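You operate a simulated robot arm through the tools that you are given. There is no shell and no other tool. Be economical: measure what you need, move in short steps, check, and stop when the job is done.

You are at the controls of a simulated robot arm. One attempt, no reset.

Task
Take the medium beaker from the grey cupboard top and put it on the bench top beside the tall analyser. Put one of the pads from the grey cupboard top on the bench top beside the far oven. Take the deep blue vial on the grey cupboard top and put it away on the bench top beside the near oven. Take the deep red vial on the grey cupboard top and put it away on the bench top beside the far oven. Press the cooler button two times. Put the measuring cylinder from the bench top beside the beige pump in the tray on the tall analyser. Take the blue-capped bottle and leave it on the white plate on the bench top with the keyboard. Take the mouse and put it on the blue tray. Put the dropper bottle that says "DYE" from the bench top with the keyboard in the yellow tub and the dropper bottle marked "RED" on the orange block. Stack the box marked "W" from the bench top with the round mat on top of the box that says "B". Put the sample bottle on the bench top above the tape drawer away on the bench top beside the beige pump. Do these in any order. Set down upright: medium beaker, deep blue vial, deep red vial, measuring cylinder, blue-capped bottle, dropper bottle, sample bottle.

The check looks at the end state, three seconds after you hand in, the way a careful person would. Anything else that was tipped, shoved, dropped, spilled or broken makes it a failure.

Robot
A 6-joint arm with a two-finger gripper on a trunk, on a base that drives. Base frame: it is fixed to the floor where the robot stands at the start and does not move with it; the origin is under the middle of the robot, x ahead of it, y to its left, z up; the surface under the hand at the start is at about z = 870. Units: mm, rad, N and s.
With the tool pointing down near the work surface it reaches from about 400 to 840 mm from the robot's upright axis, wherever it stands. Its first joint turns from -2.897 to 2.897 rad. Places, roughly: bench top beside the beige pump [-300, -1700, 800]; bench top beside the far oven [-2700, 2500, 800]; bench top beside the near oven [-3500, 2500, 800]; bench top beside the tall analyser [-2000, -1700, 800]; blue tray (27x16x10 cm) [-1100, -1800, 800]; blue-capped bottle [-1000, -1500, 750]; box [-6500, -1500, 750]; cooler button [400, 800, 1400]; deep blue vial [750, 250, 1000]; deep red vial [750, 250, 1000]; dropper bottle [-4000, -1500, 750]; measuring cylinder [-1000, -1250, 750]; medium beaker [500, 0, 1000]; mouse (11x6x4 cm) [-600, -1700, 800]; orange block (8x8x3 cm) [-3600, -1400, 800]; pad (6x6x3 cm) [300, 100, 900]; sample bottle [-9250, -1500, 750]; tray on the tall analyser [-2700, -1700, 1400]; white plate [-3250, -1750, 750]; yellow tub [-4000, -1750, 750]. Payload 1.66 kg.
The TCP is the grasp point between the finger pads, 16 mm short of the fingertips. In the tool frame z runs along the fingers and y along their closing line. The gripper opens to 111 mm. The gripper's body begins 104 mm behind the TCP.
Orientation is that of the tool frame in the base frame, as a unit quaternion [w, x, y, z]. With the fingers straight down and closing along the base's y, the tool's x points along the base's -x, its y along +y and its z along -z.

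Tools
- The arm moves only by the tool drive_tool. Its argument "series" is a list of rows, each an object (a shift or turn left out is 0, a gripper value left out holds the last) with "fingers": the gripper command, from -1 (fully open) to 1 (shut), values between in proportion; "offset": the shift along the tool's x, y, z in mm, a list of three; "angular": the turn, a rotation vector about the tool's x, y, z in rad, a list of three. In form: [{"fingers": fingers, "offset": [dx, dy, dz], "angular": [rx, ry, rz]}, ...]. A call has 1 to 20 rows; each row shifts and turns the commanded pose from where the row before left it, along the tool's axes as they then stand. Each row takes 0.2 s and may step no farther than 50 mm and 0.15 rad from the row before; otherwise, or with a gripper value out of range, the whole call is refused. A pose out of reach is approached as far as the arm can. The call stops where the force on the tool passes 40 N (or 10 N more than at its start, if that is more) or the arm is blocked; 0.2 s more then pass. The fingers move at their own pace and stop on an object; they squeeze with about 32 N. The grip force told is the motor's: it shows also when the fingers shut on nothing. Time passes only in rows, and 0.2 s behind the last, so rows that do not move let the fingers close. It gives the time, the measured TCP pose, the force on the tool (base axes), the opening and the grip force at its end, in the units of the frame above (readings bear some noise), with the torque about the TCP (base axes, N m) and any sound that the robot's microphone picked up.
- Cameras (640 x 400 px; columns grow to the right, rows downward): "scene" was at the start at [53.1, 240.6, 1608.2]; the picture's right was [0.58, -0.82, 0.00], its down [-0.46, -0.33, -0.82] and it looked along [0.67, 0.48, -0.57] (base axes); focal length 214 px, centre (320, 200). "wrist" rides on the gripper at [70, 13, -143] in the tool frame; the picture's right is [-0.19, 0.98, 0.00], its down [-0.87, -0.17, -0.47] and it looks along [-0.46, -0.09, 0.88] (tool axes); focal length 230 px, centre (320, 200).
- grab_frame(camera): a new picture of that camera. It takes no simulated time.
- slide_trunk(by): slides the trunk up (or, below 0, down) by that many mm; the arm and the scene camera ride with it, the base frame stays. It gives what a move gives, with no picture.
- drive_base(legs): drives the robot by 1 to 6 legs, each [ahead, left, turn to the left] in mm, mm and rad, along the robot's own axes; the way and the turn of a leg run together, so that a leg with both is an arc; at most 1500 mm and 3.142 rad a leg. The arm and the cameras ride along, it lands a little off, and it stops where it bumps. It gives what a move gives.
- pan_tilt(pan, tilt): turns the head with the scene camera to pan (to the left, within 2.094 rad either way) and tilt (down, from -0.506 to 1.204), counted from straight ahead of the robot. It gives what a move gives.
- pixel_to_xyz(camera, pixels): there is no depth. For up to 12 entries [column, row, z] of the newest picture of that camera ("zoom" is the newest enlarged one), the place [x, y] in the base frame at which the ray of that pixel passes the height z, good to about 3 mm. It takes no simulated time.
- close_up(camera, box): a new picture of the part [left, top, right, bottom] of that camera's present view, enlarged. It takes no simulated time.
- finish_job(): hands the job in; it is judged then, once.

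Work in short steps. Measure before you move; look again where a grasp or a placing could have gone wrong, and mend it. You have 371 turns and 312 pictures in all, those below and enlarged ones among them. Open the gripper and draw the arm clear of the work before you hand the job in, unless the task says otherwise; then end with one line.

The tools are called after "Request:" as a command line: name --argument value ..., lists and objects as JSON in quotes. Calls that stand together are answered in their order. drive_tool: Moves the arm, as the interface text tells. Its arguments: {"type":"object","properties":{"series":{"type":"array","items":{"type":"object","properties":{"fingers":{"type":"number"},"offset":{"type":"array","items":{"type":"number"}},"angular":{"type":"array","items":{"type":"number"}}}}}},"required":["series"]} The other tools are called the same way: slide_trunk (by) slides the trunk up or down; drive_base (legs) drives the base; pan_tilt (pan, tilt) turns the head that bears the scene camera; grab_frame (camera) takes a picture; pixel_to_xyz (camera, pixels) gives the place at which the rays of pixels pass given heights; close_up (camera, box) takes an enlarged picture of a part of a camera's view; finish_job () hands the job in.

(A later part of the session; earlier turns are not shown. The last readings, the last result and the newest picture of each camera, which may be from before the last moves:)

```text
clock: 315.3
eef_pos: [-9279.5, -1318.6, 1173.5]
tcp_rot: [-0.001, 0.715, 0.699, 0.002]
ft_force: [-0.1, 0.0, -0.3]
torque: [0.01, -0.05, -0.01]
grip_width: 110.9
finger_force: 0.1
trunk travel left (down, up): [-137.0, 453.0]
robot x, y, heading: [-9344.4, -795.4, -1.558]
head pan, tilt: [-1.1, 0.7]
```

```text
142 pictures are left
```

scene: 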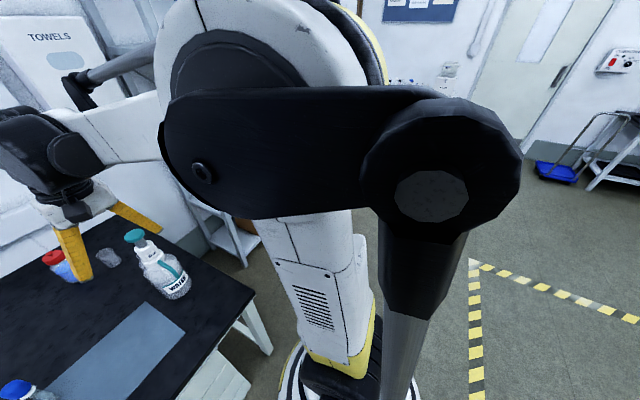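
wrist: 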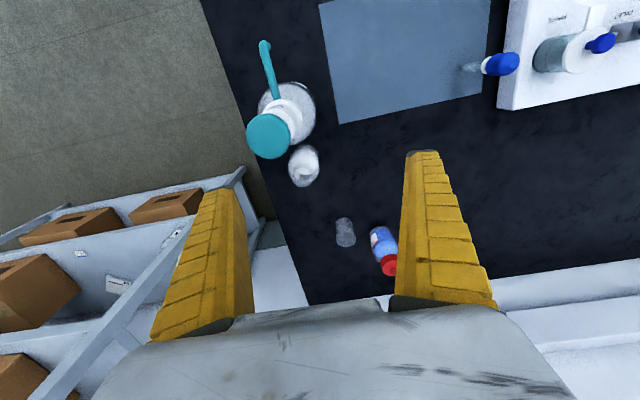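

I drive right and look at the rack's distance from there.

Request:
drive_base --legs '[[0, -480, 0]]'

Request:
pan_tilt --pan 0.1 --tilt 0.8

Request:
grab_frame --camera "scene"

```text
clock: 318.2
eef_pos: [-9760.8, -1323.8, 1174.1]
tcp_rot: [-0.001, 0.717, 0.697, 0.002]
ft_force: [-1.1, 0.0, -0.4]
torque: [-0.02, 0.0, -0.01]
grip_width: 111.0
finger_force: 0.0
trunk travel left (down, up): [-137.0, 453.0]
robot x, y, heading: [-9816.5, -801.8, -1.56]
head pan, tilt: [-1.1, 0.7]
```

```text
clock: 319.6
eef_pos: [-9758.9, -1324.7, 1174.8]
tcp_rot: [-0.001, 0.717, 0.697, 0.002]
ft_force: [0.3, 0.7, 0.2]
torque: [0.0, 0.0, 0.0]
grip_width: 111.1
finger_force: 0.0
trunk travel left (down, up): [-137.0, 453.0]
robot x, y, heading: [-9821.0, -800.2, -1.56]
head pan, tilt: [0.099, 0.799]
```

```text
141 pictures are left
```

scene: 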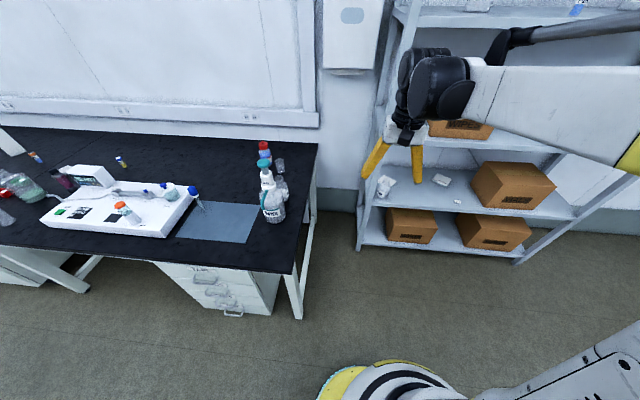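

Request:
pixel_to_xyz --camera "scene" --pixels '[[358, 249, 0], [518, 263, 0], [298, 318, 0], [312, 240, 0], [318, 145, 750], [292, 272, 750], [264, 225, 750], [280, 205, 750], [281, 182, 870]]'

Request:
close_up --camera "scene" --box '[230, 130, 330, 240]'

```text
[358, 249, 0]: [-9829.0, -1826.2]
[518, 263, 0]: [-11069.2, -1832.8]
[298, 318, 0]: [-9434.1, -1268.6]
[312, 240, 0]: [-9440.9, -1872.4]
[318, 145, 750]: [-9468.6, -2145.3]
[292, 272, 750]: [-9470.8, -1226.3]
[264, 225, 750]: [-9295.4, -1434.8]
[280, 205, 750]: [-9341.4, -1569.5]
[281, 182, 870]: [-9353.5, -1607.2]
```

```text
3.64 times, centred on (280, 185) of scene
```

zoom: 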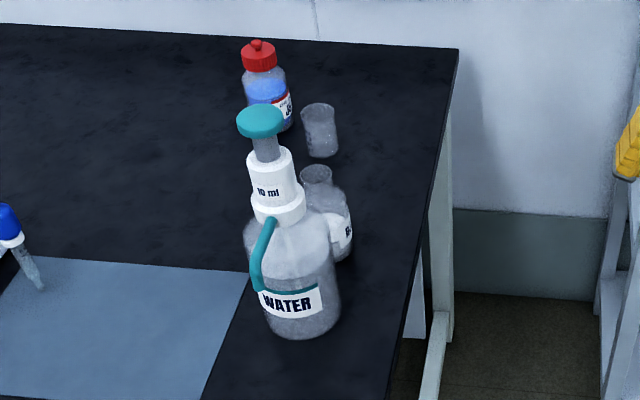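

Bench's right edge x = −9470, rack front y = −1830: room for a stand at (−9880,−1400) heading −0.37. I retract, turn, then move there.

Request:
drive_tool --series '[{"offset": [40, -30, 0]}, {"offset": [40, -30, 0]}, {"offset": [20, 0, 0]}]'

Request:
drive_base --legs '[[0, -60, 0], [0, 0, 1.19]]'

```text
clock: 320.4
eef_pos: [-9817.0, -1220.6, 1173.6]
tcp_rot: [-0.001, 0.716, 0.698, 0.003]
ft_force: [-0.5, 0.4, 1.3]
torque: [0.04, 0.0, 0.01]
grip_width: 111.1
finger_force: 0.1
trunk travel left (down, up): [-137.0, 453.0]
robot x, y, heading: [-9820.3, -800.9, -1.567]
head pan, tilt: [0.099, 0.799]
```

```text
clock: 324.3
eef_pos: [-9487.9, -957.6, 1174.9]
tcp_rot: [-0.002, 0.206, 0.979, 0.002]
ft_force: [0.3, -0.8, 0.2]
torque: [0.05, -0.04, -0.02]
grip_width: 110.7
finger_force: 0.0
trunk travel left (down, up): [-137.0, 453.0]
robot x, y, heading: [-9877.5, -801.6, -0.386]
head pan, tilt: [0.099, 0.799]
```

Request:
drive_base --legs '[[223, -555, 0]]'

Request:
drive_tool --series '[{"angular": [0, 0, -0.1428]}, {"angular": [0, 0, -0.1428]}, {"angular": [0, 0, -0.1428]}, {"angular": [0, 0, -0.1428]}, {"angular": [0, 0, -0.1428]}, {"angular": [0, 0, -0.1428]}, {"angular": [0, 0, -0.1428]}, {"angular": [0, 0, -0.1428]}, {"angular": [0, 0, -0.1428]}, {"angular": [0, 0, -0.1428]}, {"angular": [0, 0, -0.1428]}]'

Request:
grab_frame --camera "wrist"

Request:
grab_frame --camera "scene"

```text
clock: 327.8
eef_pos: [-9483.4, -1566.1, 1174.3]
tcp_rot: [-0.003, 0.202, 0.979, 0.001]
ft_force: [0.2, -0.6, 0.3]
torque: [-0.01, 0.03, -0.01]
grip_width: 111.0
finger_force: 0.1
trunk travel left (down, up): [-137.0, 453.0]
robot x, y, heading: [-9876.1, -1412.3, -0.372]
head pan, tilt: [0.099, 0.799]
```

```text
clock: 330.2
eef_pos: [-9483.5, -1567.3, 1174.6]
tcp_rot: [-0.001, -0.549, 0.836, 0.003]
ft_force: [0.1, 0.1, 1.3]
torque: [-0.03, 0.01, -0.04]
grip_width: 111.0
finger_force: 0.0
trunk travel left (down, up): [-137.0, 453.0]
robot x, y, heading: [-9879.1, -1408.7, -0.374]
head pan, tilt: [0.099, 0.799]
```

```text
139 pictures are left
```

wrist: 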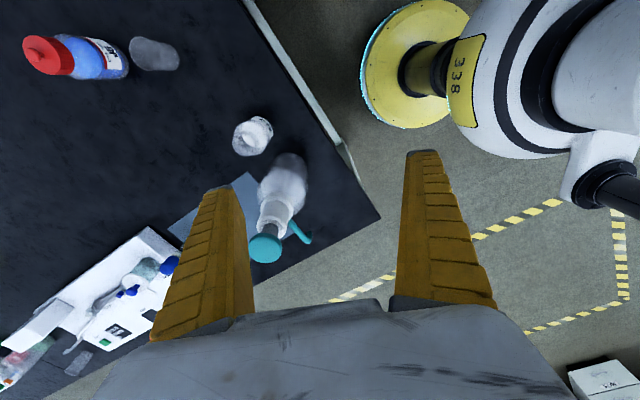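

```text
138 pictures are left
```

scene: 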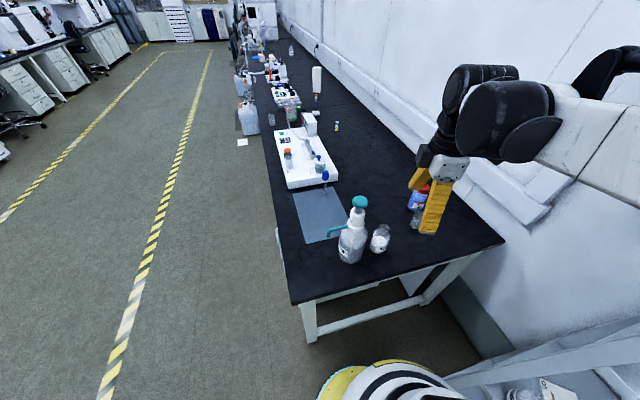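

Now the sample bottle shows at scene (380,237), wrist (253,136). I zoom and triangulate.

Request:
close_up --camera "scene" --box '[330, 185, 430, 265]'

Request:
pixel_to_xyz --camera "zoom" --pixels '[[310, 322, 752], [340, 250, 870], [340, 250, 890], [340, 250, 910]]'

Request:
close_up --camera "wrist" --box '[210, 90, 310, 190]'

Request:
pixel_to_xyz --camera "wrist" --pixels '[[253, 136, 880], [262, 127, 880], [262, 127, 900], [248, 140, 752]]'

```text
5.00 times, centred on (380, 225) of scene
```

zoom: 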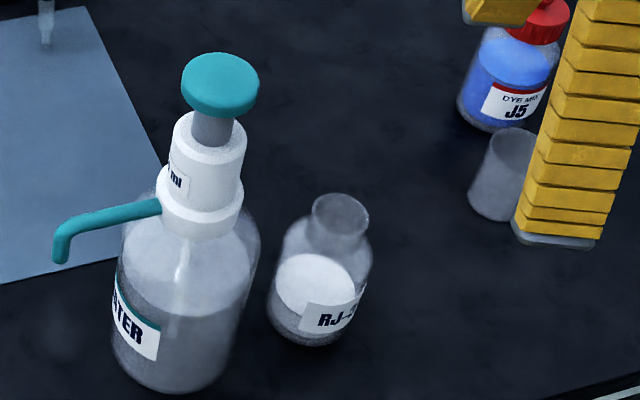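

```text
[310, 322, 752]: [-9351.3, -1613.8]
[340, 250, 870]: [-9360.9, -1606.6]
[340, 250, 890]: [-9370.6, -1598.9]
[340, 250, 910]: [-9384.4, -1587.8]
```

```text
4.00 times, centred on (260, 140) of wrist
```

zoom: 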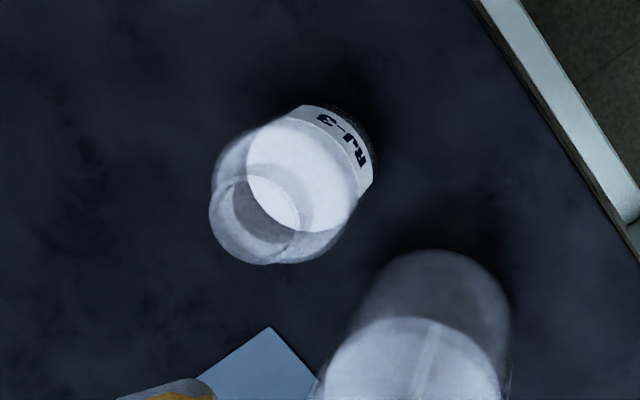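

```text
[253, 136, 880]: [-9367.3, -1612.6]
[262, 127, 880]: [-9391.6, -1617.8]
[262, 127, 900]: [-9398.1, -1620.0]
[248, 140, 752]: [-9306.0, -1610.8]
```

The label is RJ-3 – the sample bottle. I refine base and neck positions.

Request:
pixel_to_xyz --camera "wrist" --pixels '[[264, 126, 752], [245.5, 143.7, 860], [245.5, 143.7, 880], [245.5, 143.7, 900]]'

Request:
pixel_to_xyz --camera "scene" --pixels '[[377.6, 248.5, 752], [384.2, 227.4, 860], [384.2, 227.4, 880], [384.2, 227.4, 900]]'

```text
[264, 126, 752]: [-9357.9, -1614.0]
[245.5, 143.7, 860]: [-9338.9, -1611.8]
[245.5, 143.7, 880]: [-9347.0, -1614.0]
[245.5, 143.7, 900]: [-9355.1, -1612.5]
```

```text
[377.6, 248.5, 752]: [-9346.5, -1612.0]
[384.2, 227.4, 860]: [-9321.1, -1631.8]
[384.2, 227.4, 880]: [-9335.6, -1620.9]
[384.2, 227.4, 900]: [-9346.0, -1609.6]
```

Axis (−9350,−1612), top ≈895. I move above it and down to z≈1000 with opening ~92, and check.

Request:
drive_tool --series '[{"offset": [-4, -47, 0], "fingers": -0.66}, {"offset": [-4, -47, 0]}, {"offset": [-4, -46.5, 0]}, {"offset": [0, 0, 45]}, {"offset": [0, 0, 45]}, {"offset": [0, 0, 45]}, {"offset": [0, 0, 35]}, {}]'

Request:
grab_frame --camera "wrist"

Request:
grab_frame --camera "scene"

```text
clock: 332.0
eef_pos: [-9351.2, -1611.5, 1004.6]
tcp_rot: [-0.001, -0.549, 0.836, 0.002]
ft_force: [0.0, 0.8, 0.6]
torque: [0.02, 0.04, -0.03]
grip_width: 93.0
finger_force: 0.6
trunk travel left (down, up): [-137.0, 453.0]
robot x, y, heading: [-9874.4, -1411.2, -0.374]
head pan, tilt: [0.099, 0.799]
```

```text
135 pictures are left
```

wrist: 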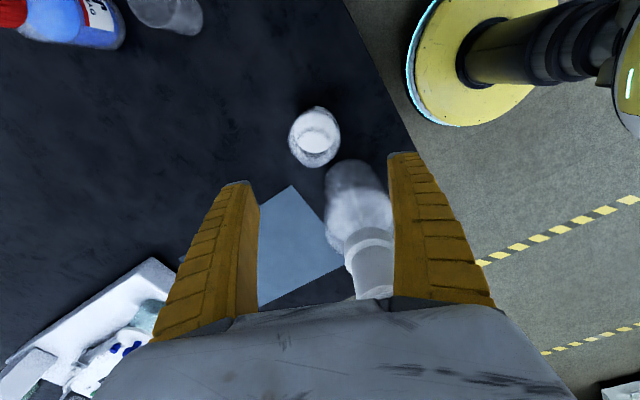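

```text
134 pictures are left
```

scene: 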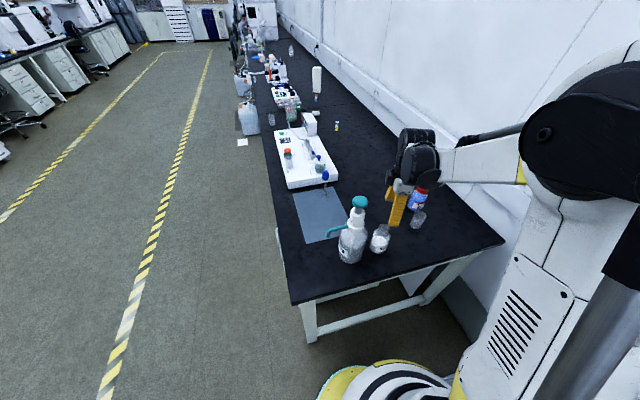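

Request:
pixel_to_xyz --camera "wrist" --pixels '[[314, 142, 890], [315, 135, 840]]'

Request:
close_up --camera "scene" --box '[320, 110, 480, 270]'

Request:
close_up --camera "wrist" --box '[270, 90, 410, 310]'

```text
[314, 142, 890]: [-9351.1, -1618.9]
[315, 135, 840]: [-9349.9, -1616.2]
```

```text
2.50 times, centred on (400, 190) of scene
```

zoom: 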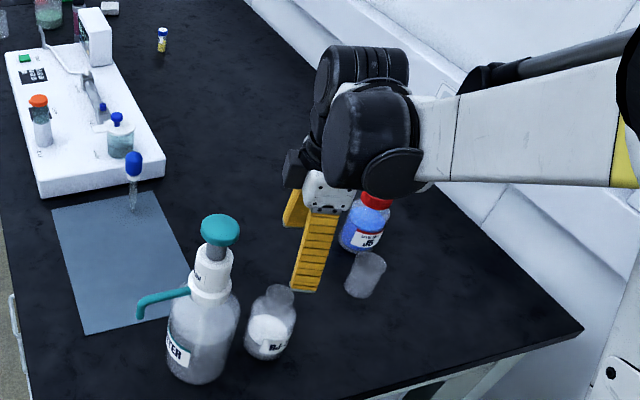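

```text
1.82 times, centred on (340, 200) of wrist
```

zoom: 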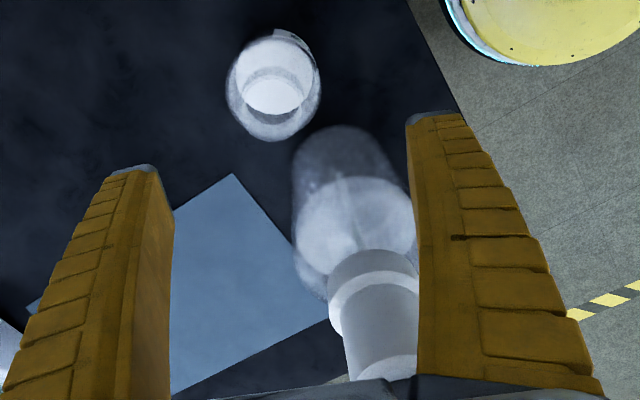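

A fixture beside the gripper would come close to the dispenser pump; I rotate the gripper so that its sides and fingers point clear of it (closing axis at 40°/220°).

Request:
drive_tool --series '[{"angular": [0, 0, 0.1357]}, {"angular": [0, 0, 0.1357]}, {"angular": [0, 0, 0.1357]}, {"angular": [0, 0, 0.1357]}, {"angular": [0, 0, 0.1357]}, {"angular": [0, 0, 0.1357]}, {"angular": [0, 0, 0.1357]}, {"angular": [0, 0, 0.1357]}, {"angular": [0, 0, 0.1357]}, {"angular": [0, 0, 0.1357]}, {"angular": [0, 0, 0.1357]}, {"angular": [0, 0, 0.1357]}, {"angular": [0, 0, 0.1357]}, {"angular": [0, 0, 0.1357]}, {"angular": [0, 0, 0.1357]}]'

Request:
grab_frame --camera "wrist"

Request:
close_up --camera "scene" --box '[320, 110, 480, 270]'

```text
clock: 335.2
eef_pos: [-9351.6, -1611.2, 1004.5]
tcp_rot: [-0.003, 0.425, 0.905, 0.001]
ft_force: [-0.1, 0.5, -0.3]
torque: [-0.02, -0.01, -0.02]
grip_width: 93.3
finger_force: 0.7
trunk travel left (down, up): [-137.0, 453.0]
robot x, y, heading: [-9874.3, -1414.1, -0.374]
head pan, tilt: [0.099, 0.799]
```

```text
131 pictures are left
```

wrist: 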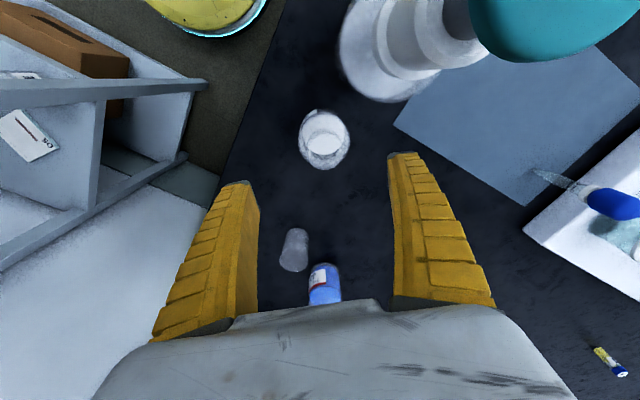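

```text
2.50 times, centred on (400, 190) of scene
```

zoom: 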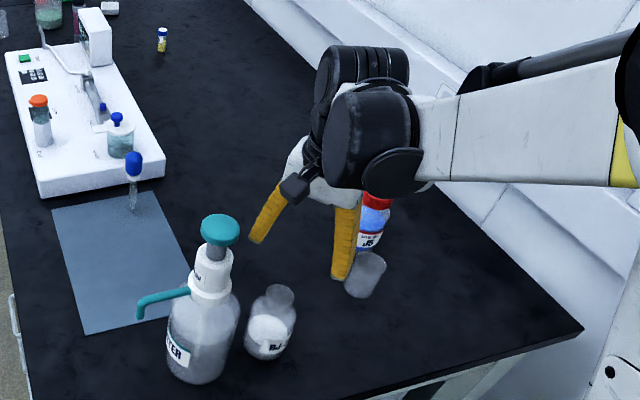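

I turn back 0.14 rad for better balance, narrow to ~82 mm, and descend to z≈900 for a check.

Request:
drive_tool --series '[{"angular": [0, 0, -0.14], "fingers": -0.48}, {"offset": [0, 0, 30]}, {"offset": [0, 0, 30]}, {"offset": [0, 0, 30]}, {"offset": [0, 0, 15]}, {}]'

Request:
grab_frame --camera "wrist"

Request:
close_up --camera "scene" --box '[320, 130, 460, 270]'

```text
clock: 336.6
eef_pos: [-9351.8, -1609.4, 898.3]
tcp_rot: [-0.003, 0.359, 0.933, 0.001]
ft_force: [-1.0, -0.7, -0.1]
torque: [0.06, -0.02, -0.02]
grip_width: 83.6
finger_force: 1.0
trunk travel left (down, up): [-137.0, 453.0]
robot x, y, heading: [-9876.7, -1412.0, -0.376]
head pan, tilt: [0.099, 0.799]
```

```text
129 pictures are left
```

wrist: 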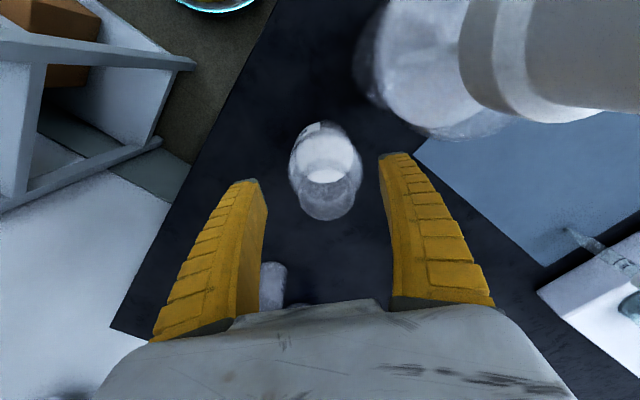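

```text
2.86 times, centred on (390, 200) of scene
```

zoom: 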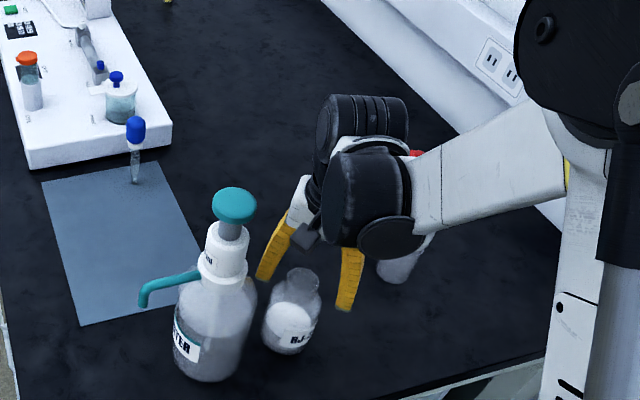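

Request:
close_up --camera "wrist" --box '[260, 100, 440, 240]'

Request:
pixel_to_xyz --camera "wrist" --pixels '[[330, 198, 893], [326, 160, 820], [289, 160, 820], [363, 160, 820]]'

```text
2.86 times, centred on (350, 170) of wrist
```

zoom: 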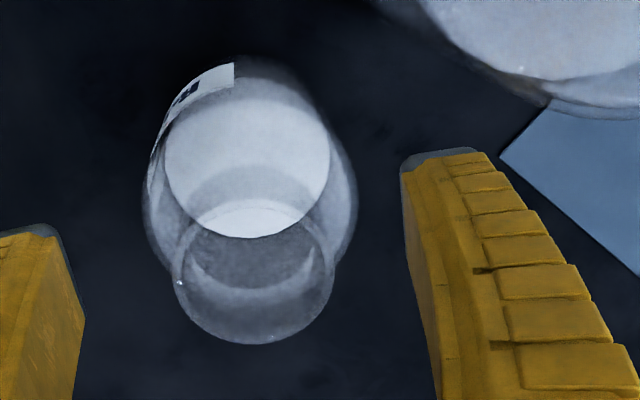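

```text
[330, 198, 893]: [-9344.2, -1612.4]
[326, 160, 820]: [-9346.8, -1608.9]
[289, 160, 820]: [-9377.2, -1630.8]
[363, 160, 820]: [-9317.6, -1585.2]
```

The body is ~74 mm wide with little room next to the dispenser; gripping the ~42 mm neck is safer. I centre, narrow to 62 mm, descend to z≈871 and close.

Request:
drive_tool --series '[{"offset": [-3.4, 3.7, 0]}, {"fingers": -0.12}, {"offset": [0, 0, 14]}, {"offset": [0, 0, 13]}, {}]'

Request:
close_up --camera "wrist" --box '[240, 80, 420, 280]'

```text
clock: 337.8
eef_pos: [-9347.2, -1610.4, 871.2]
tcp_rot: [-0.003, 0.359, 0.933, 0.001]
ft_force: [-0.4, -0.3, -0.8]
torque: [0.02, 0.05, -0.02]
grip_width: 64.0
finger_force: 1.3
trunk travel left (down, up): [-137.0, 453.0]
robot x, y, heading: [-9876.2, -1409.3, -0.376]
head pan, tilt: [0.099, 0.799]
```

```text
2.00 times, centred on (330, 180) of wrist
```

zoom: 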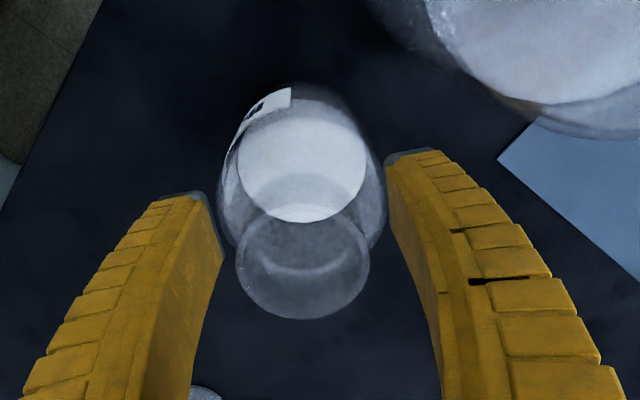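

Request:
drive_tool --series '[{"offset": [0, -3, 0]}, {"fingers": 0.1}, {"fingers": 0.2}, {"fingers": 0.3}, {"fingers": 1}, {}, {}]'

Request:
grab_frame --camera "wrist"

Request:
close_up --camera "scene" --box '[320, 150, 440, 270]'

```text
clock: 339.3
eef_pos: [-9348.2, -1613.8, 872.3]
tcp_rot: [-0.001, 0.359, 0.933, 0.001]
ft_force: [2.0, -2.5, 31.0]
torque: [-0.3, -0.39, 0.07]
grip_width: 38.3
finger_force: 32.5
trunk travel left (down, up): [-137.0, 453.0]
robot x, y, heading: [-9874.0, -1409.9, -0.375]
head pan, tilt: [0.099, 0.799]
stopped in row 7: the force on the tool passed its limit at 41 N (the readings are from after the stop); the commanded pose is now the measured one
```

```text
125 pictures are left
```

wrist: 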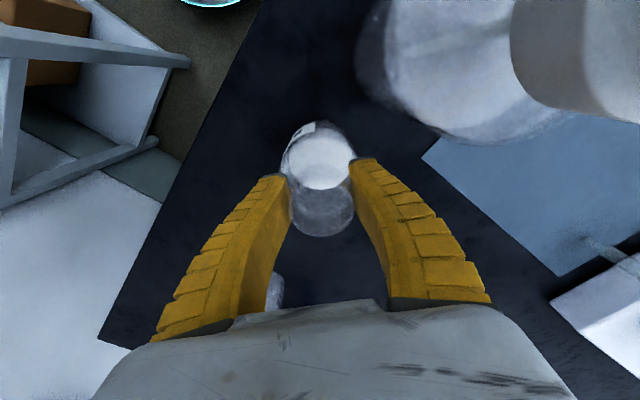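

```text
3.33 times, centred on (380, 210) of scene
```

zoom: 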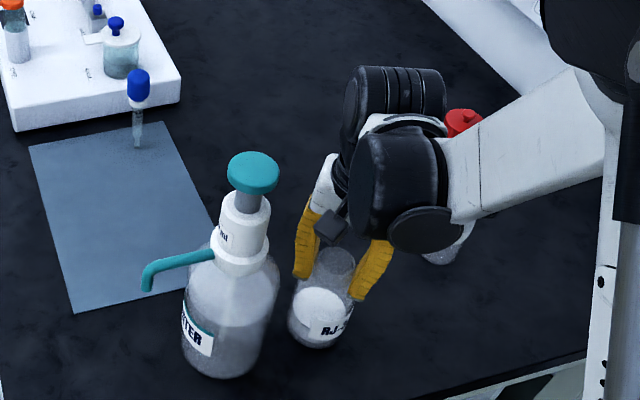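

The finger tips press on the shoulder (31 N up). I open a bit, rise 9 mm, and close again on the neck.

Request:
drive_tool --series '[{"fingers": 0.1}, {"offset": [0, 0, -9]}, {"fingers": 0.25}, {"fingers": 0.4}, {"fingers": 1}, {}, {}]'

Request:
grab_frame --camera "wrist"

```text
clock: 340.9
eef_pos: [-9348.7, -1614.6, 881.0]
tcp_rot: [-0.002, 0.36, 0.933, 0.001]
ft_force: [3.2, -1.0, 6.0]
torque: [-0.44, -0.55, 0.04]
grip_width: 37.9
finger_force: 31.8
trunk travel left (down, up): [-137.0, 453.0]
robot x, y, heading: [-9874.9, -1409.7, -0.373]
head pan, tilt: [0.099, 0.799]
```

```text
123 pictures are left
```

wrist: 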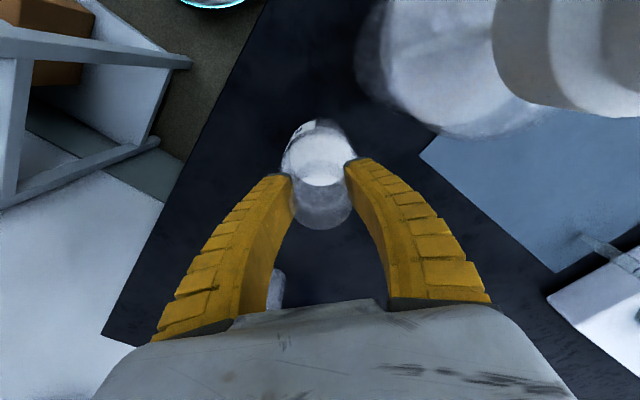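

Force is modest now. I lift 20 mm slowly and check for tilt.

Request:
drive_tool --series '[{"offset": [0, 0, -3]}, {"offset": [0, 0, -6]}, {"offset": [0, 0, -10]}, {}]'

Request:
close_up --camera "scene" --box '[320, 150, 440, 270]'

Request:
close_up --camera "wrist" --box '[240, 80, 400, 260]'

```text
clock: 341.9
eef_pos: [-9348.5, -1612.3, 900.0]
tcp_rot: [-0.003, 0.36, 0.933, 0.001]
ft_force: [-0.6, -0.4, -2.5]
torque: [0.01, -0.03, 0.0]
grip_width: 34.9
finger_force: 32.3
trunk travel left (down, up): [-137.0, 453.0]
robot x, y, heading: [-9876.8, -1411.1, -0.378]
head pan, tilt: [0.099, 0.799]
```

```text
3.33 times, centred on (380, 210) of scene
```

zoom: 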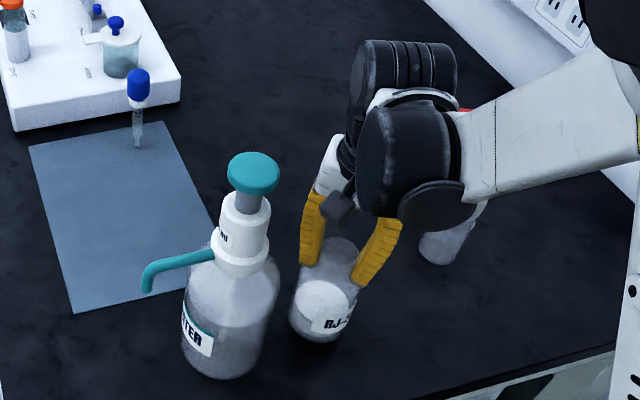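

```text
2.22 times, centred on (320, 170) of wrist
```

zoom: 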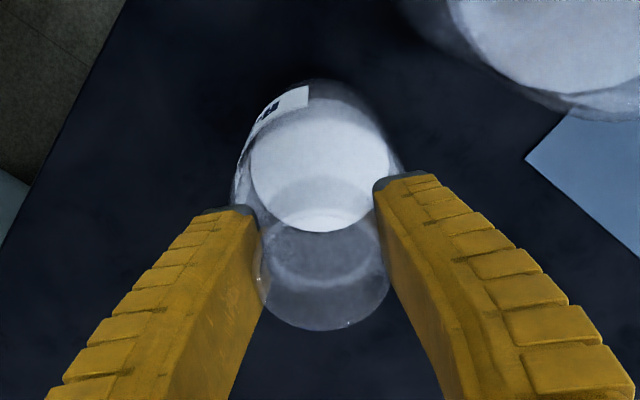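

Lifted cleanly. I raise it 170 mm more and retract toward the robot.

Request:
drive_tool --series '[{"offset": [0, 0, -25]}, {"offset": [0, 0, -35]}, {"offset": [0, 0, -40]}, {"offset": [0, 0, -40]}, {"offset": [0, 0, -30]}, {}]'

Request:
drive_base --legs '[[-250, 0, 0], [-117, 930, 0], [0, 0, -1.19]]'

Request:
grab_frame --camera "wrist"

```text
clock: 343.3
eef_pos: [-9345.2, -1612.0, 1070.7]
tcp_rot: [-0.003, 0.359, 0.933, 0.001]
ft_force: [0.0, -0.1, -3.9]
torque: [0.0, 0.01, -0.03]
grip_width: 34.4
finger_force: 31.7
trunk travel left (down, up): [-137.0, 453.0]
robot x, y, heading: [-9872.7, -1413.2, -0.379]
head pan, tilt: [0.099, 0.799]
```

```text
clock: 352.6
eef_pos: [-9866.7, -972.2, 1070.3]
tcp_rot: [-0.002, 0.818, 0.575, 0.002]
ft_force: [-0.5, -0.7, -3.7]
torque: [-0.01, 0.01, -0.01]
grip_width: 34.5
finger_force: 32.0
trunk travel left (down, up): [-137.0, 453.0]
robot x, y, heading: [-9882.3, -406.2, -1.558]
head pan, tilt: [0.099, 0.799]
```

```text
120 pictures are left
```

wrist: 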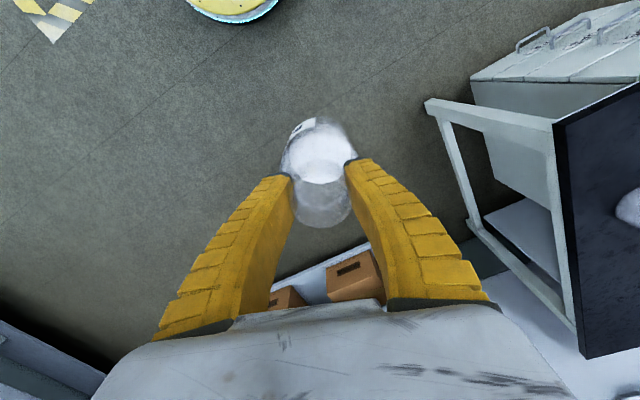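

Bottle is steady. I drive 8.9 m back along the lane.

Request:
drive_base --legs '[[0, 1480, -0.013], [0, 1480, 0], [0, 1480, 0], [0, 1480, 0], [0, 1480, 0], [0, 1480, 0]]'

Request:
pan_tilt --pan 0.0 --tilt 0.7

Request:
grab_frame --camera "scene"

```text
clock: 394.7
eef_pos: [-978.2, -763.0, 1069.9]
tcp_rot: [-0.001, 0.814, 0.581, 0.002]
ft_force: [-0.2, 0.0, -3.7]
torque: [0.02, 0.0, -0.01]
grip_width: 33.6
finger_force: 31.8
trunk travel left (down, up): [-137.0, 453.0]
robot x, y, heading: [-1004.5, -198.5, -1.544]
head pan, tilt: [0.099, 0.799]
```

```text
clock: 395.3
eef_pos: [-978.8, -763.1, 1070.7]
tcp_rot: [-0.002, 0.814, 0.581, 0.002]
ft_force: [-1.0, 0.0, -3.2]
torque: [-0.03, 0.03, 0.03]
grip_width: 33.5
finger_force: 31.6
trunk travel left (down, up): [-137.0, 453.0]
robot x, y, heading: [-1001.1, -197.6, -1.54]
head pan, tilt: [0.0, 0.7]
```

```text
119 pictures are left
```

scene: 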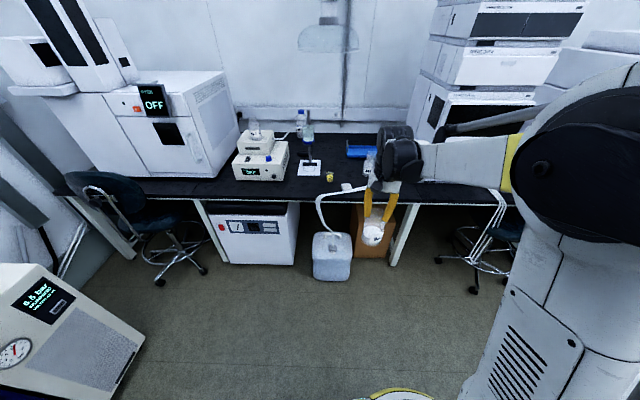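

I approach the bench (ahead 590) and check the grip and target area with the wrist camera.

Request:
drive_base --legs '[[590, 0, -0.03]]'

Request:
grab_frame --camera "wrist"

Request:
grab_frame --camera "scene"

```text
clock: 398.7
eef_pos: [-979.0, -1365.3, 1070.6]
tcp_rot: [-0.002, 0.82, 0.573, 0.002]
ft_force: [-0.2, -1.0, -3.6]
torque: [0.03, -0.03, 0.0]
grip_width: 33.4
finger_force: 32.0
trunk travel left (down, up): [-137.0, 453.0]
robot x, y, heading: [-990.0, -800.2, -1.563]
head pan, tilt: [0.0, 0.7]
```

```text
118 pictures are left
```

wrist: 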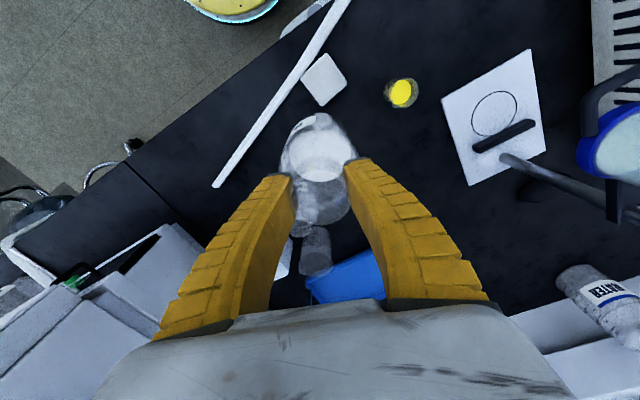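

```text
117 pictures are left
```

scene: 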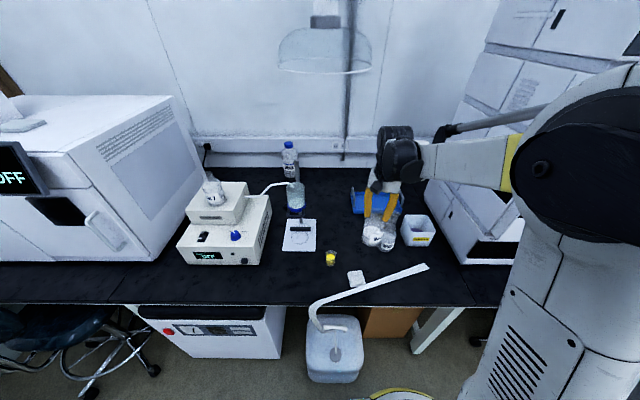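

Request:
pixel_to_xyz --camera "scene" --pixels '[[331, 264, 752], [284, 250, 752], [314, 252, 752], [317, 220, 752], [355, 285, 752], [352, 212, 770], [368, 240, 752], [345, 235, 752]]'

Request:
close_up --camera "wrist" --box '[240, 90, 400, 260]'

```text
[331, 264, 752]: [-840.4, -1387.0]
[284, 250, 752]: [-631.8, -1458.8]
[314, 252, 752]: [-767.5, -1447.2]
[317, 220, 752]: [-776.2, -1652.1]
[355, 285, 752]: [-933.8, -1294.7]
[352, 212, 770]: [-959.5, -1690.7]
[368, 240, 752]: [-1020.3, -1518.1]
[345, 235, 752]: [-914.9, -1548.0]
```

```text
2.35 times, centred on (320, 175) of wrist
```

zoom: 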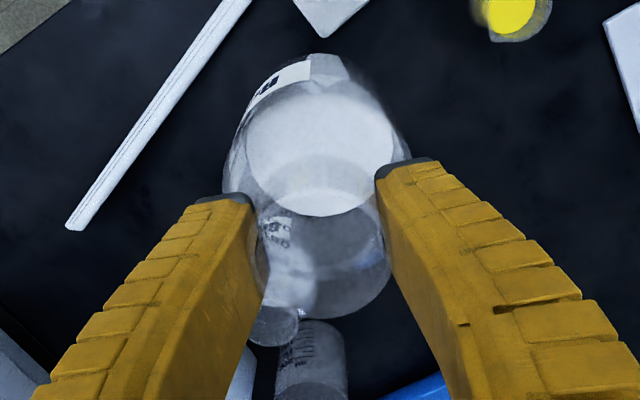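

Target (−925,−1500), free all round. I move there, lower to ~905, then feel.

Request:
drive_tool --series '[{"offset": [-27, 24.3, 0]}, {"offset": [-27, 24.3, 0]}, {"offset": [-27, 24.3, 0]}, {"offset": [-27, 24.3, 0]}, {"offset": [0, 0, 40]}, {"offset": [0, 0, 40]}, {"offset": [0, 0, 40]}, {"offset": [0, 0, 30]}, {"offset": [0, 0, 15]}, {}]'

Request:
close_up --camera "scene" --box '[290, 180, 430, 290]'

Request:
drive_tool --series '[{"offset": [0, 0, 6]}, {"offset": [0, 0, 4]}, {"offset": [0, 0, 3]}, {}]'

```text
clock: 400.9
eef_pos: [-925.4, -1498.8, 904.1]
tcp_rot: [-0.002, 0.82, 0.572, 0.001]
ft_force: [-0.5, -0.2, -3.0]
torque: [-0.02, 0.0, 0.01]
grip_width: 33.5
finger_force: 32.6
trunk travel left (down, up): [-137.0, 453.0]
robot x, y, heading: [-990.6, -802.2, -1.563]
head pan, tilt: [0.0, 0.7]
```

```text
3.64 times, centred on (360, 235) of scene
```

zoom: 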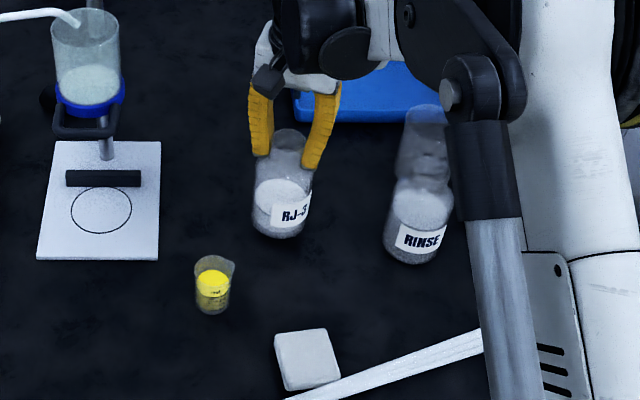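

```text
clock: 401.9
eef_pos: [-925.4, -1501.1, 891.5]
tcp_rot: [-0.002, 0.82, 0.572, 0.002]
ft_force: [0.0, -1.1, -3.5]
torque: [0.02, -0.01, -0.01]
grip_width: 33.4
finger_force: 32.1
trunk travel left (down, up): [-137.0, 453.0]
robot x, y, heading: [-992.3, -799.7, -1.566]
head pan, tilt: [0.0, 0.7]
```

Request:
drive_tool --series '[{"offset": [0, 0, 3]}, {"offset": [0, 0, 3]}, {}]'

Request:
drive_tool --series '[{"offset": [0, 0, 2]}, {"offset": [0, 0, 2]}, {}]'

Request:
drive_tool --series '[{"offset": [0, 0, 2]}, {}]'

```text
clock: 402.7
eef_pos: [-925.8, -1500.8, 885.0]
tcp_rot: [-0.002, 0.82, 0.573, 0.002]
ft_force: [0.1, -0.2, -3.4]
torque: [-0.01, 0.02, -0.02]
grip_width: 33.4
finger_force: 31.7
trunk travel left (down, up): [-137.0, 453.0]
robot x, y, heading: [-992.0, -802.4, -1.561]
head pan, tilt: [0.0, 0.7]
```

```text
clock: 403.5
eef_pos: [-924.9, -1497.9, 882.3]
tcp_rot: [0.0, 0.82, 0.572, 0.001]
ft_force: [-0.3, -0.8, 9.6]
torque: [-0.54, 0.2, 0.04]
grip_width: 34.9
finger_force: 31.9
trunk travel left (down, up): [-137.0, 453.0]
robot x, y, heading: [-991.8, -796.9, -1.558]
head pan, tilt: [0.0, 0.7]
```

```text
clock: 404.1
eef_pos: [-924.5, -1498.8, 880.9]
tcp_rot: [-0.001, 0.82, 0.573, 0.001]
ft_force: [4.1, 3.7, 19.0]
torque: [-0.17, 0.02, 0.0]
grip_width: 35.9
finger_force: 32.0
trunk travel left (down, up): [-137.0, 453.0]
robot x, y, heading: [-989.6, -799.6, -1.562]
head pan, tilt: [0.0, 0.7]
```

On the bench. I ease up 1 mm, release and rise.

Request:
drive_tool --series '[{"offset": [0, 0, -1]}, {"fingers": 0.25}, {"fingers": 0.1}, {"fingers": -0.1}, {"fingers": -0.2}, {}, {"offset": [0, 0, -20]}, {"offset": [0, 0, -40]}, {"offset": [0, 0, -45]}, {"offset": [0, 0, -45]}]'

Request:
close_up --camera "scene" --box '[270, 130, 430, 290]'

Request:
grab_frame --camera "wrist"

```text
clock: 406.3
eef_pos: [-923.2, -1500.4, 1032.9]
tcp_rot: [-0.001, 0.82, 0.573, 0.001]
ft_force: [-1.0, 0.1, -0.1]
torque: [-0.01, -0.05, 0.0]
grip_width: 68.4
finger_force: 1.3
trunk travel left (down, up): [-137.0, 453.0]
robot x, y, heading: [-990.5, -797.9, -1.566]
head pan, tilt: [0.0, 0.7]
```

```text
2.50 times, centred on (350, 210) of scene
```

zoom: 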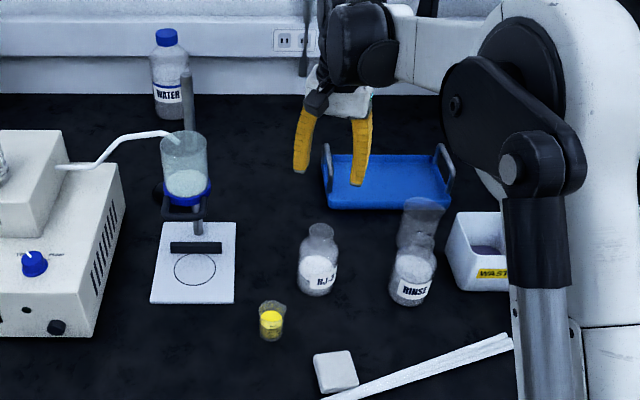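

```text
113 pictures are left
```

wrist: 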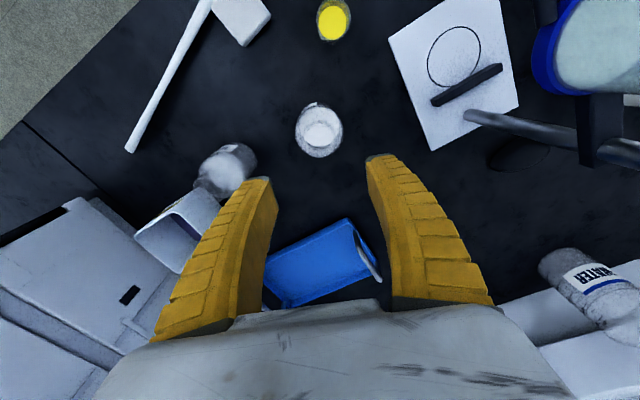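

The sample bottle stands. For the mouse I measure the ring stand, rod, mouse, pump and tray around it.

Request:
pixel_to_xyz --camera "wrist" --pixels '[[470, 117, 760], [516, 155, 770], [490, 158, 770], [545, 150, 770], [346, 220, 770], [375, 275, 770], [305, 305, 770], [265, 250, 770]]'

Request:
pixel_to_xyz --camera "zoom" --pixels '[[95, 338, 752], [122, 250, 752], [198, 235, 760], [188, 75, 1050], [188, 75, 1100], [185, 140, 1000], [158, 195, 770]]'

Request:
close_up --camera "wrist" --box '[380, 0, 640, 200]'

```text
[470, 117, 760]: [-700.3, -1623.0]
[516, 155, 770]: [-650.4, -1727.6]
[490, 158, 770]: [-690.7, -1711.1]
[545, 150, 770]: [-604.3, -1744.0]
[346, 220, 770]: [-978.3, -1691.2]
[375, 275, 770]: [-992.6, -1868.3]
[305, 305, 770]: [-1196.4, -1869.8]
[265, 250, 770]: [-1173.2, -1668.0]
```

```text
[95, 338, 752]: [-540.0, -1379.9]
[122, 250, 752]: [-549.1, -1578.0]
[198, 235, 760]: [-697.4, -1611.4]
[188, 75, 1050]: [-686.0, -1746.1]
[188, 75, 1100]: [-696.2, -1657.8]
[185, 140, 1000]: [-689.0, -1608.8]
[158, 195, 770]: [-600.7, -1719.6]
```

```text
2.00 times, centred on (510, 100) of wrist
```

zoom: 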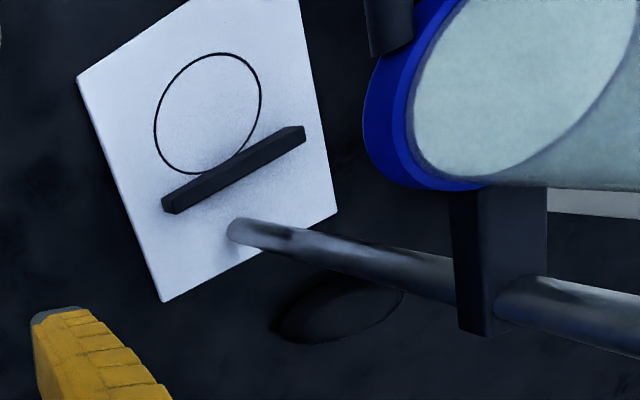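

The mouse lies behind the tall ring stand (rod at (−698,−1620), top ≈1120), so the arm must come in tilted from the right — over where I put RJ‑3. I first shift RJ‑3 to the free front spot (−700,−1340), still beside the pump.

Request:
drive_tool --series '[{"offset": [0, 0, 45]}, {"offset": [0, 0, 45]}, {"offset": [0, 0, 40]}, {"offset": [0, 0, 22]}, {}, {"fingers": 0.1}, {"fingers": 0.25}, {"fingers": 1}, {}, {}]'

Request:
drive_tool --series '[{"offset": [0, 0, -10]}, {"offset": [0, 0, -25]}, {"offset": [0, 0, -40]}, {"offset": [0, 0, -45]}, {}]'

Request:
close_up --camera "scene" --box '[270, 130, 430, 290]'

```text
clock: 408.5
eef_pos: [-924.3, -1496.0, 880.3]
tcp_rot: [-0.001, 0.82, 0.572, 0.001]
ft_force: [1.0, -3.0, 5.4]
torque: [-0.47, 0.18, 0.1]
grip_width: 36.9
finger_force: 32.4
trunk travel left (down, up): [-137.0, 453.0]
robot x, y, heading: [-989.2, -798.4, -1.559]
head pan, tilt: [0.0, 0.7]
```

```text
clock: 409.7
eef_pos: [-922.3, -1498.9, 1000.4]
tcp_rot: [-0.001, 0.82, 0.572, 0.001]
ft_force: [-0.1, 0.6, -3.1]
torque: [0.0, -0.02, 0.05]
grip_width: 33.7
finger_force: 32.3
trunk travel left (down, up): [-137.0, 453.0]
robot x, y, heading: [-991.5, -796.1, -1.564]
head pan, tilt: [0.0, 0.7]
```

```text
2.50 times, centred on (350, 210) of scene
```

zoom: 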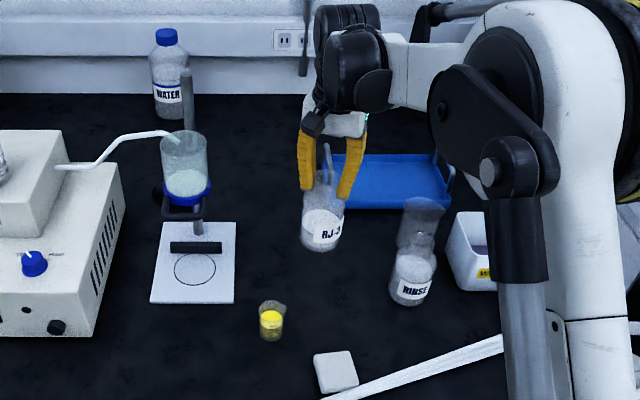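

Request:
drive_tool --series '[{"offset": [37.8, 25.5, 0]}, {"offset": [37.8, 25.5, 0]}, {"offset": [37.8, 25.5, 0]}, {"offset": [37.8, 25.5, 0]}, {"offset": [37.8, 25.5, 0]}, {"offset": [37.8, 25.5, 0]}, {"offset": [0, 0, 40]}, {"offset": [0, 0, 40]}, {"offset": [0, 0, 25]}, {}]'

Request:
close_up --camera "scene" --box '[230, 160, 390, 300]'

Request:
drive_tool --series '[{"offset": [0, 0, 4]}, {"offset": [0, 0, 3]}, {"offset": [0, 0, 3]}, {}]'

```text
clock: 411.9
eef_pos: [-705.2, -1337.5, 893.0]
tcp_rot: [-0.001, 0.82, 0.572, 0.002]
ft_force: [-0.4, 0.3, -3.4]
torque: [0.02, 0.0, -0.02]
grip_width: 33.9
finger_force: 31.9
trunk travel left (down, up): [-137.0, 453.0]
robot x, y, heading: [-992.1, -801.6, -1.569]
head pan, tilt: [0.0, 0.7]
```

```text
2.86 times, centred on (310, 230) of scene
```

zoom: 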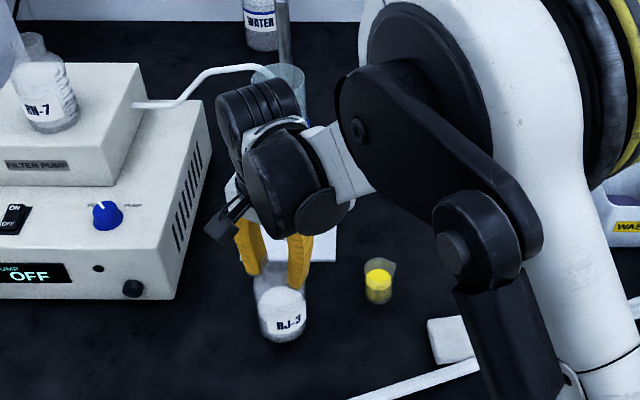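

```text
clock: 412.9
eef_pos: [-702.5, -1338.8, 884.8]
tcp_rot: [-0.001, 0.82, 0.572, 0.002]
ft_force: [0.5, 0.0, -3.6]
torque: [0.02, 0.02, 0.01]
grip_width: 33.7
finger_force: 31.7
trunk travel left (down, up): [-137.0, 453.0]
robot x, y, heading: [-990.6, -797.7, -1.56]
head pan, tilt: [0.0, 0.7]
```

Request:
drive_tool --series '[{"offset": [0, 0, 2]}, {"offset": [0, 0, 1.5]}, {}]'

Request:
drive_tool --series '[{"offset": [0, 0, 1.5]}, {}]'

```text
clock: 413.7
eef_pos: [-703.2, -1339.4, 883.4]
tcp_rot: [-0.001, 0.82, 0.572, 0.001]
ft_force: [1.4, 0.4, 6.5]
torque: [-0.27, 0.02, 0.03]
grip_width: 34.0
finger_force: 32.2
trunk travel left (down, up): [-137.0, 453.0]
robot x, y, heading: [-987.3, -798.2, -1.557]
head pan, tilt: [0.0, 0.7]
```

```text
clock: 414.3
eef_pos: [-702.1, -1337.6, 882.3]
tcp_rot: [-0.001, 0.82, 0.572, 0.002]
ft_force: [3.4, 4.6, 17.3]
torque: [0.03, 0.0, 0.0]
grip_width: 35.4
finger_force: 32.0
trunk travel left (down, up): [-137.0, 453.0]
robot x, y, heading: [-992.6, -801.9, -1.556]
head pan, tilt: [0.0, 0.7]
```

Down on the bench. Release, rise, retract.

Request:
drive_tool --series '[{"offset": [0, 0, -1]}, {"fingers": 0.25}, {"fingers": 0.1}, {"fingers": -0.1}, {"fingers": -0.2}, {}, {"offset": [0, 0, -20]}, {"offset": [0, 0, -40]}, {"offset": [0, 0, -45]}, {"offset": [0, 0, -45]}, {"offset": [20, -40, 0]}, {"offset": [0, -45, 0]}, {"offset": [0, -45, 0]}, {"offset": [0, -45, 0]}]'

Request:
close_up --camera "scene" --box '[210, 130, 430, 300]'

Request:
pan_tilt --pan -0.5 --tilt 0.9

Request:
grab_frame --camera "scene"

```text
clock: 417.3
eef_pos: [-862.1, -1260.4, 1030.8]
tcp_rot: [-0.002, 0.82, 0.572, 0.003]
ft_force: [-0.2, 0.4, -0.1]
torque: [-0.03, 0.0, 0.01]
grip_width: 68.4
finger_force: 1.5
trunk travel left (down, up): [-137.0, 453.0]
robot x, y, heading: [-992.6, -804.2, -1.564]
head pan, tilt: [0.0, 0.7]
```

```text
2.35 times, centred on (320, 215) of scene
```

zoom: 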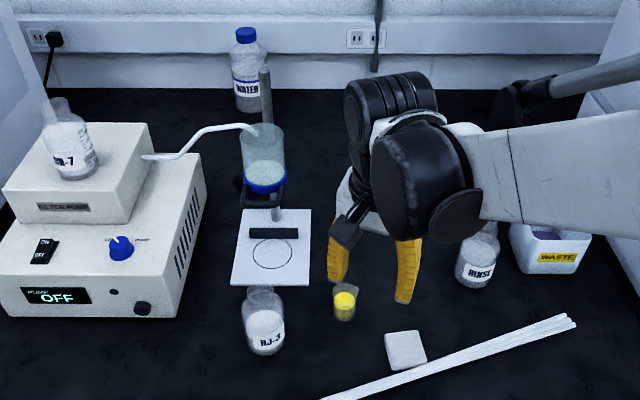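

```text
clock: 418.3
eef_pos: [-860.6, -1261.7, 1028.6]
tcp_rot: [-0.001, 0.82, 0.572, 0.001]
ft_force: [-0.1, 0.5, 0.7]
torque: [0.02, 0.0, -0.01]
grip_width: 68.4
finger_force: 0.7
trunk travel left (down, up): [-137.0, 453.0]
robot x, y, heading: [-990.9, -802.5, -1.559]
head pan, tilt: [-0.499, 0.901]
```

```text
108 pictures are left
```

scene: 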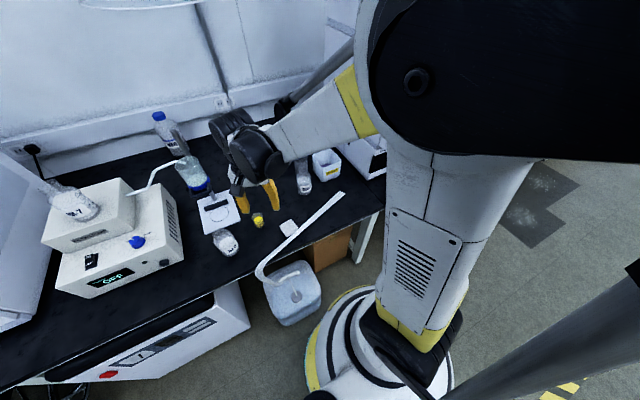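

RJ‑3 stands safely. I measure the jug's corners and cardboard box to see how near my base may come.

Request:
pixel_to_xyz --camera "scene" --pixels '[[285, 326, 0], [321, 308, 0], [300, 262, 280], [312, 340, 60], [378, 288, 60], [318, 270, 0], [350, 255, 0], [360, 262, 0]]'

```text
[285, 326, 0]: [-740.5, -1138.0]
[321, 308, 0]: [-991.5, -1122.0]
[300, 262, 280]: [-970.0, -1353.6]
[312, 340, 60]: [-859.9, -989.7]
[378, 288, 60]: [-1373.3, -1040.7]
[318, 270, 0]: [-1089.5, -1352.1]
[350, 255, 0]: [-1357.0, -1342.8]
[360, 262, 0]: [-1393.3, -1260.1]
```

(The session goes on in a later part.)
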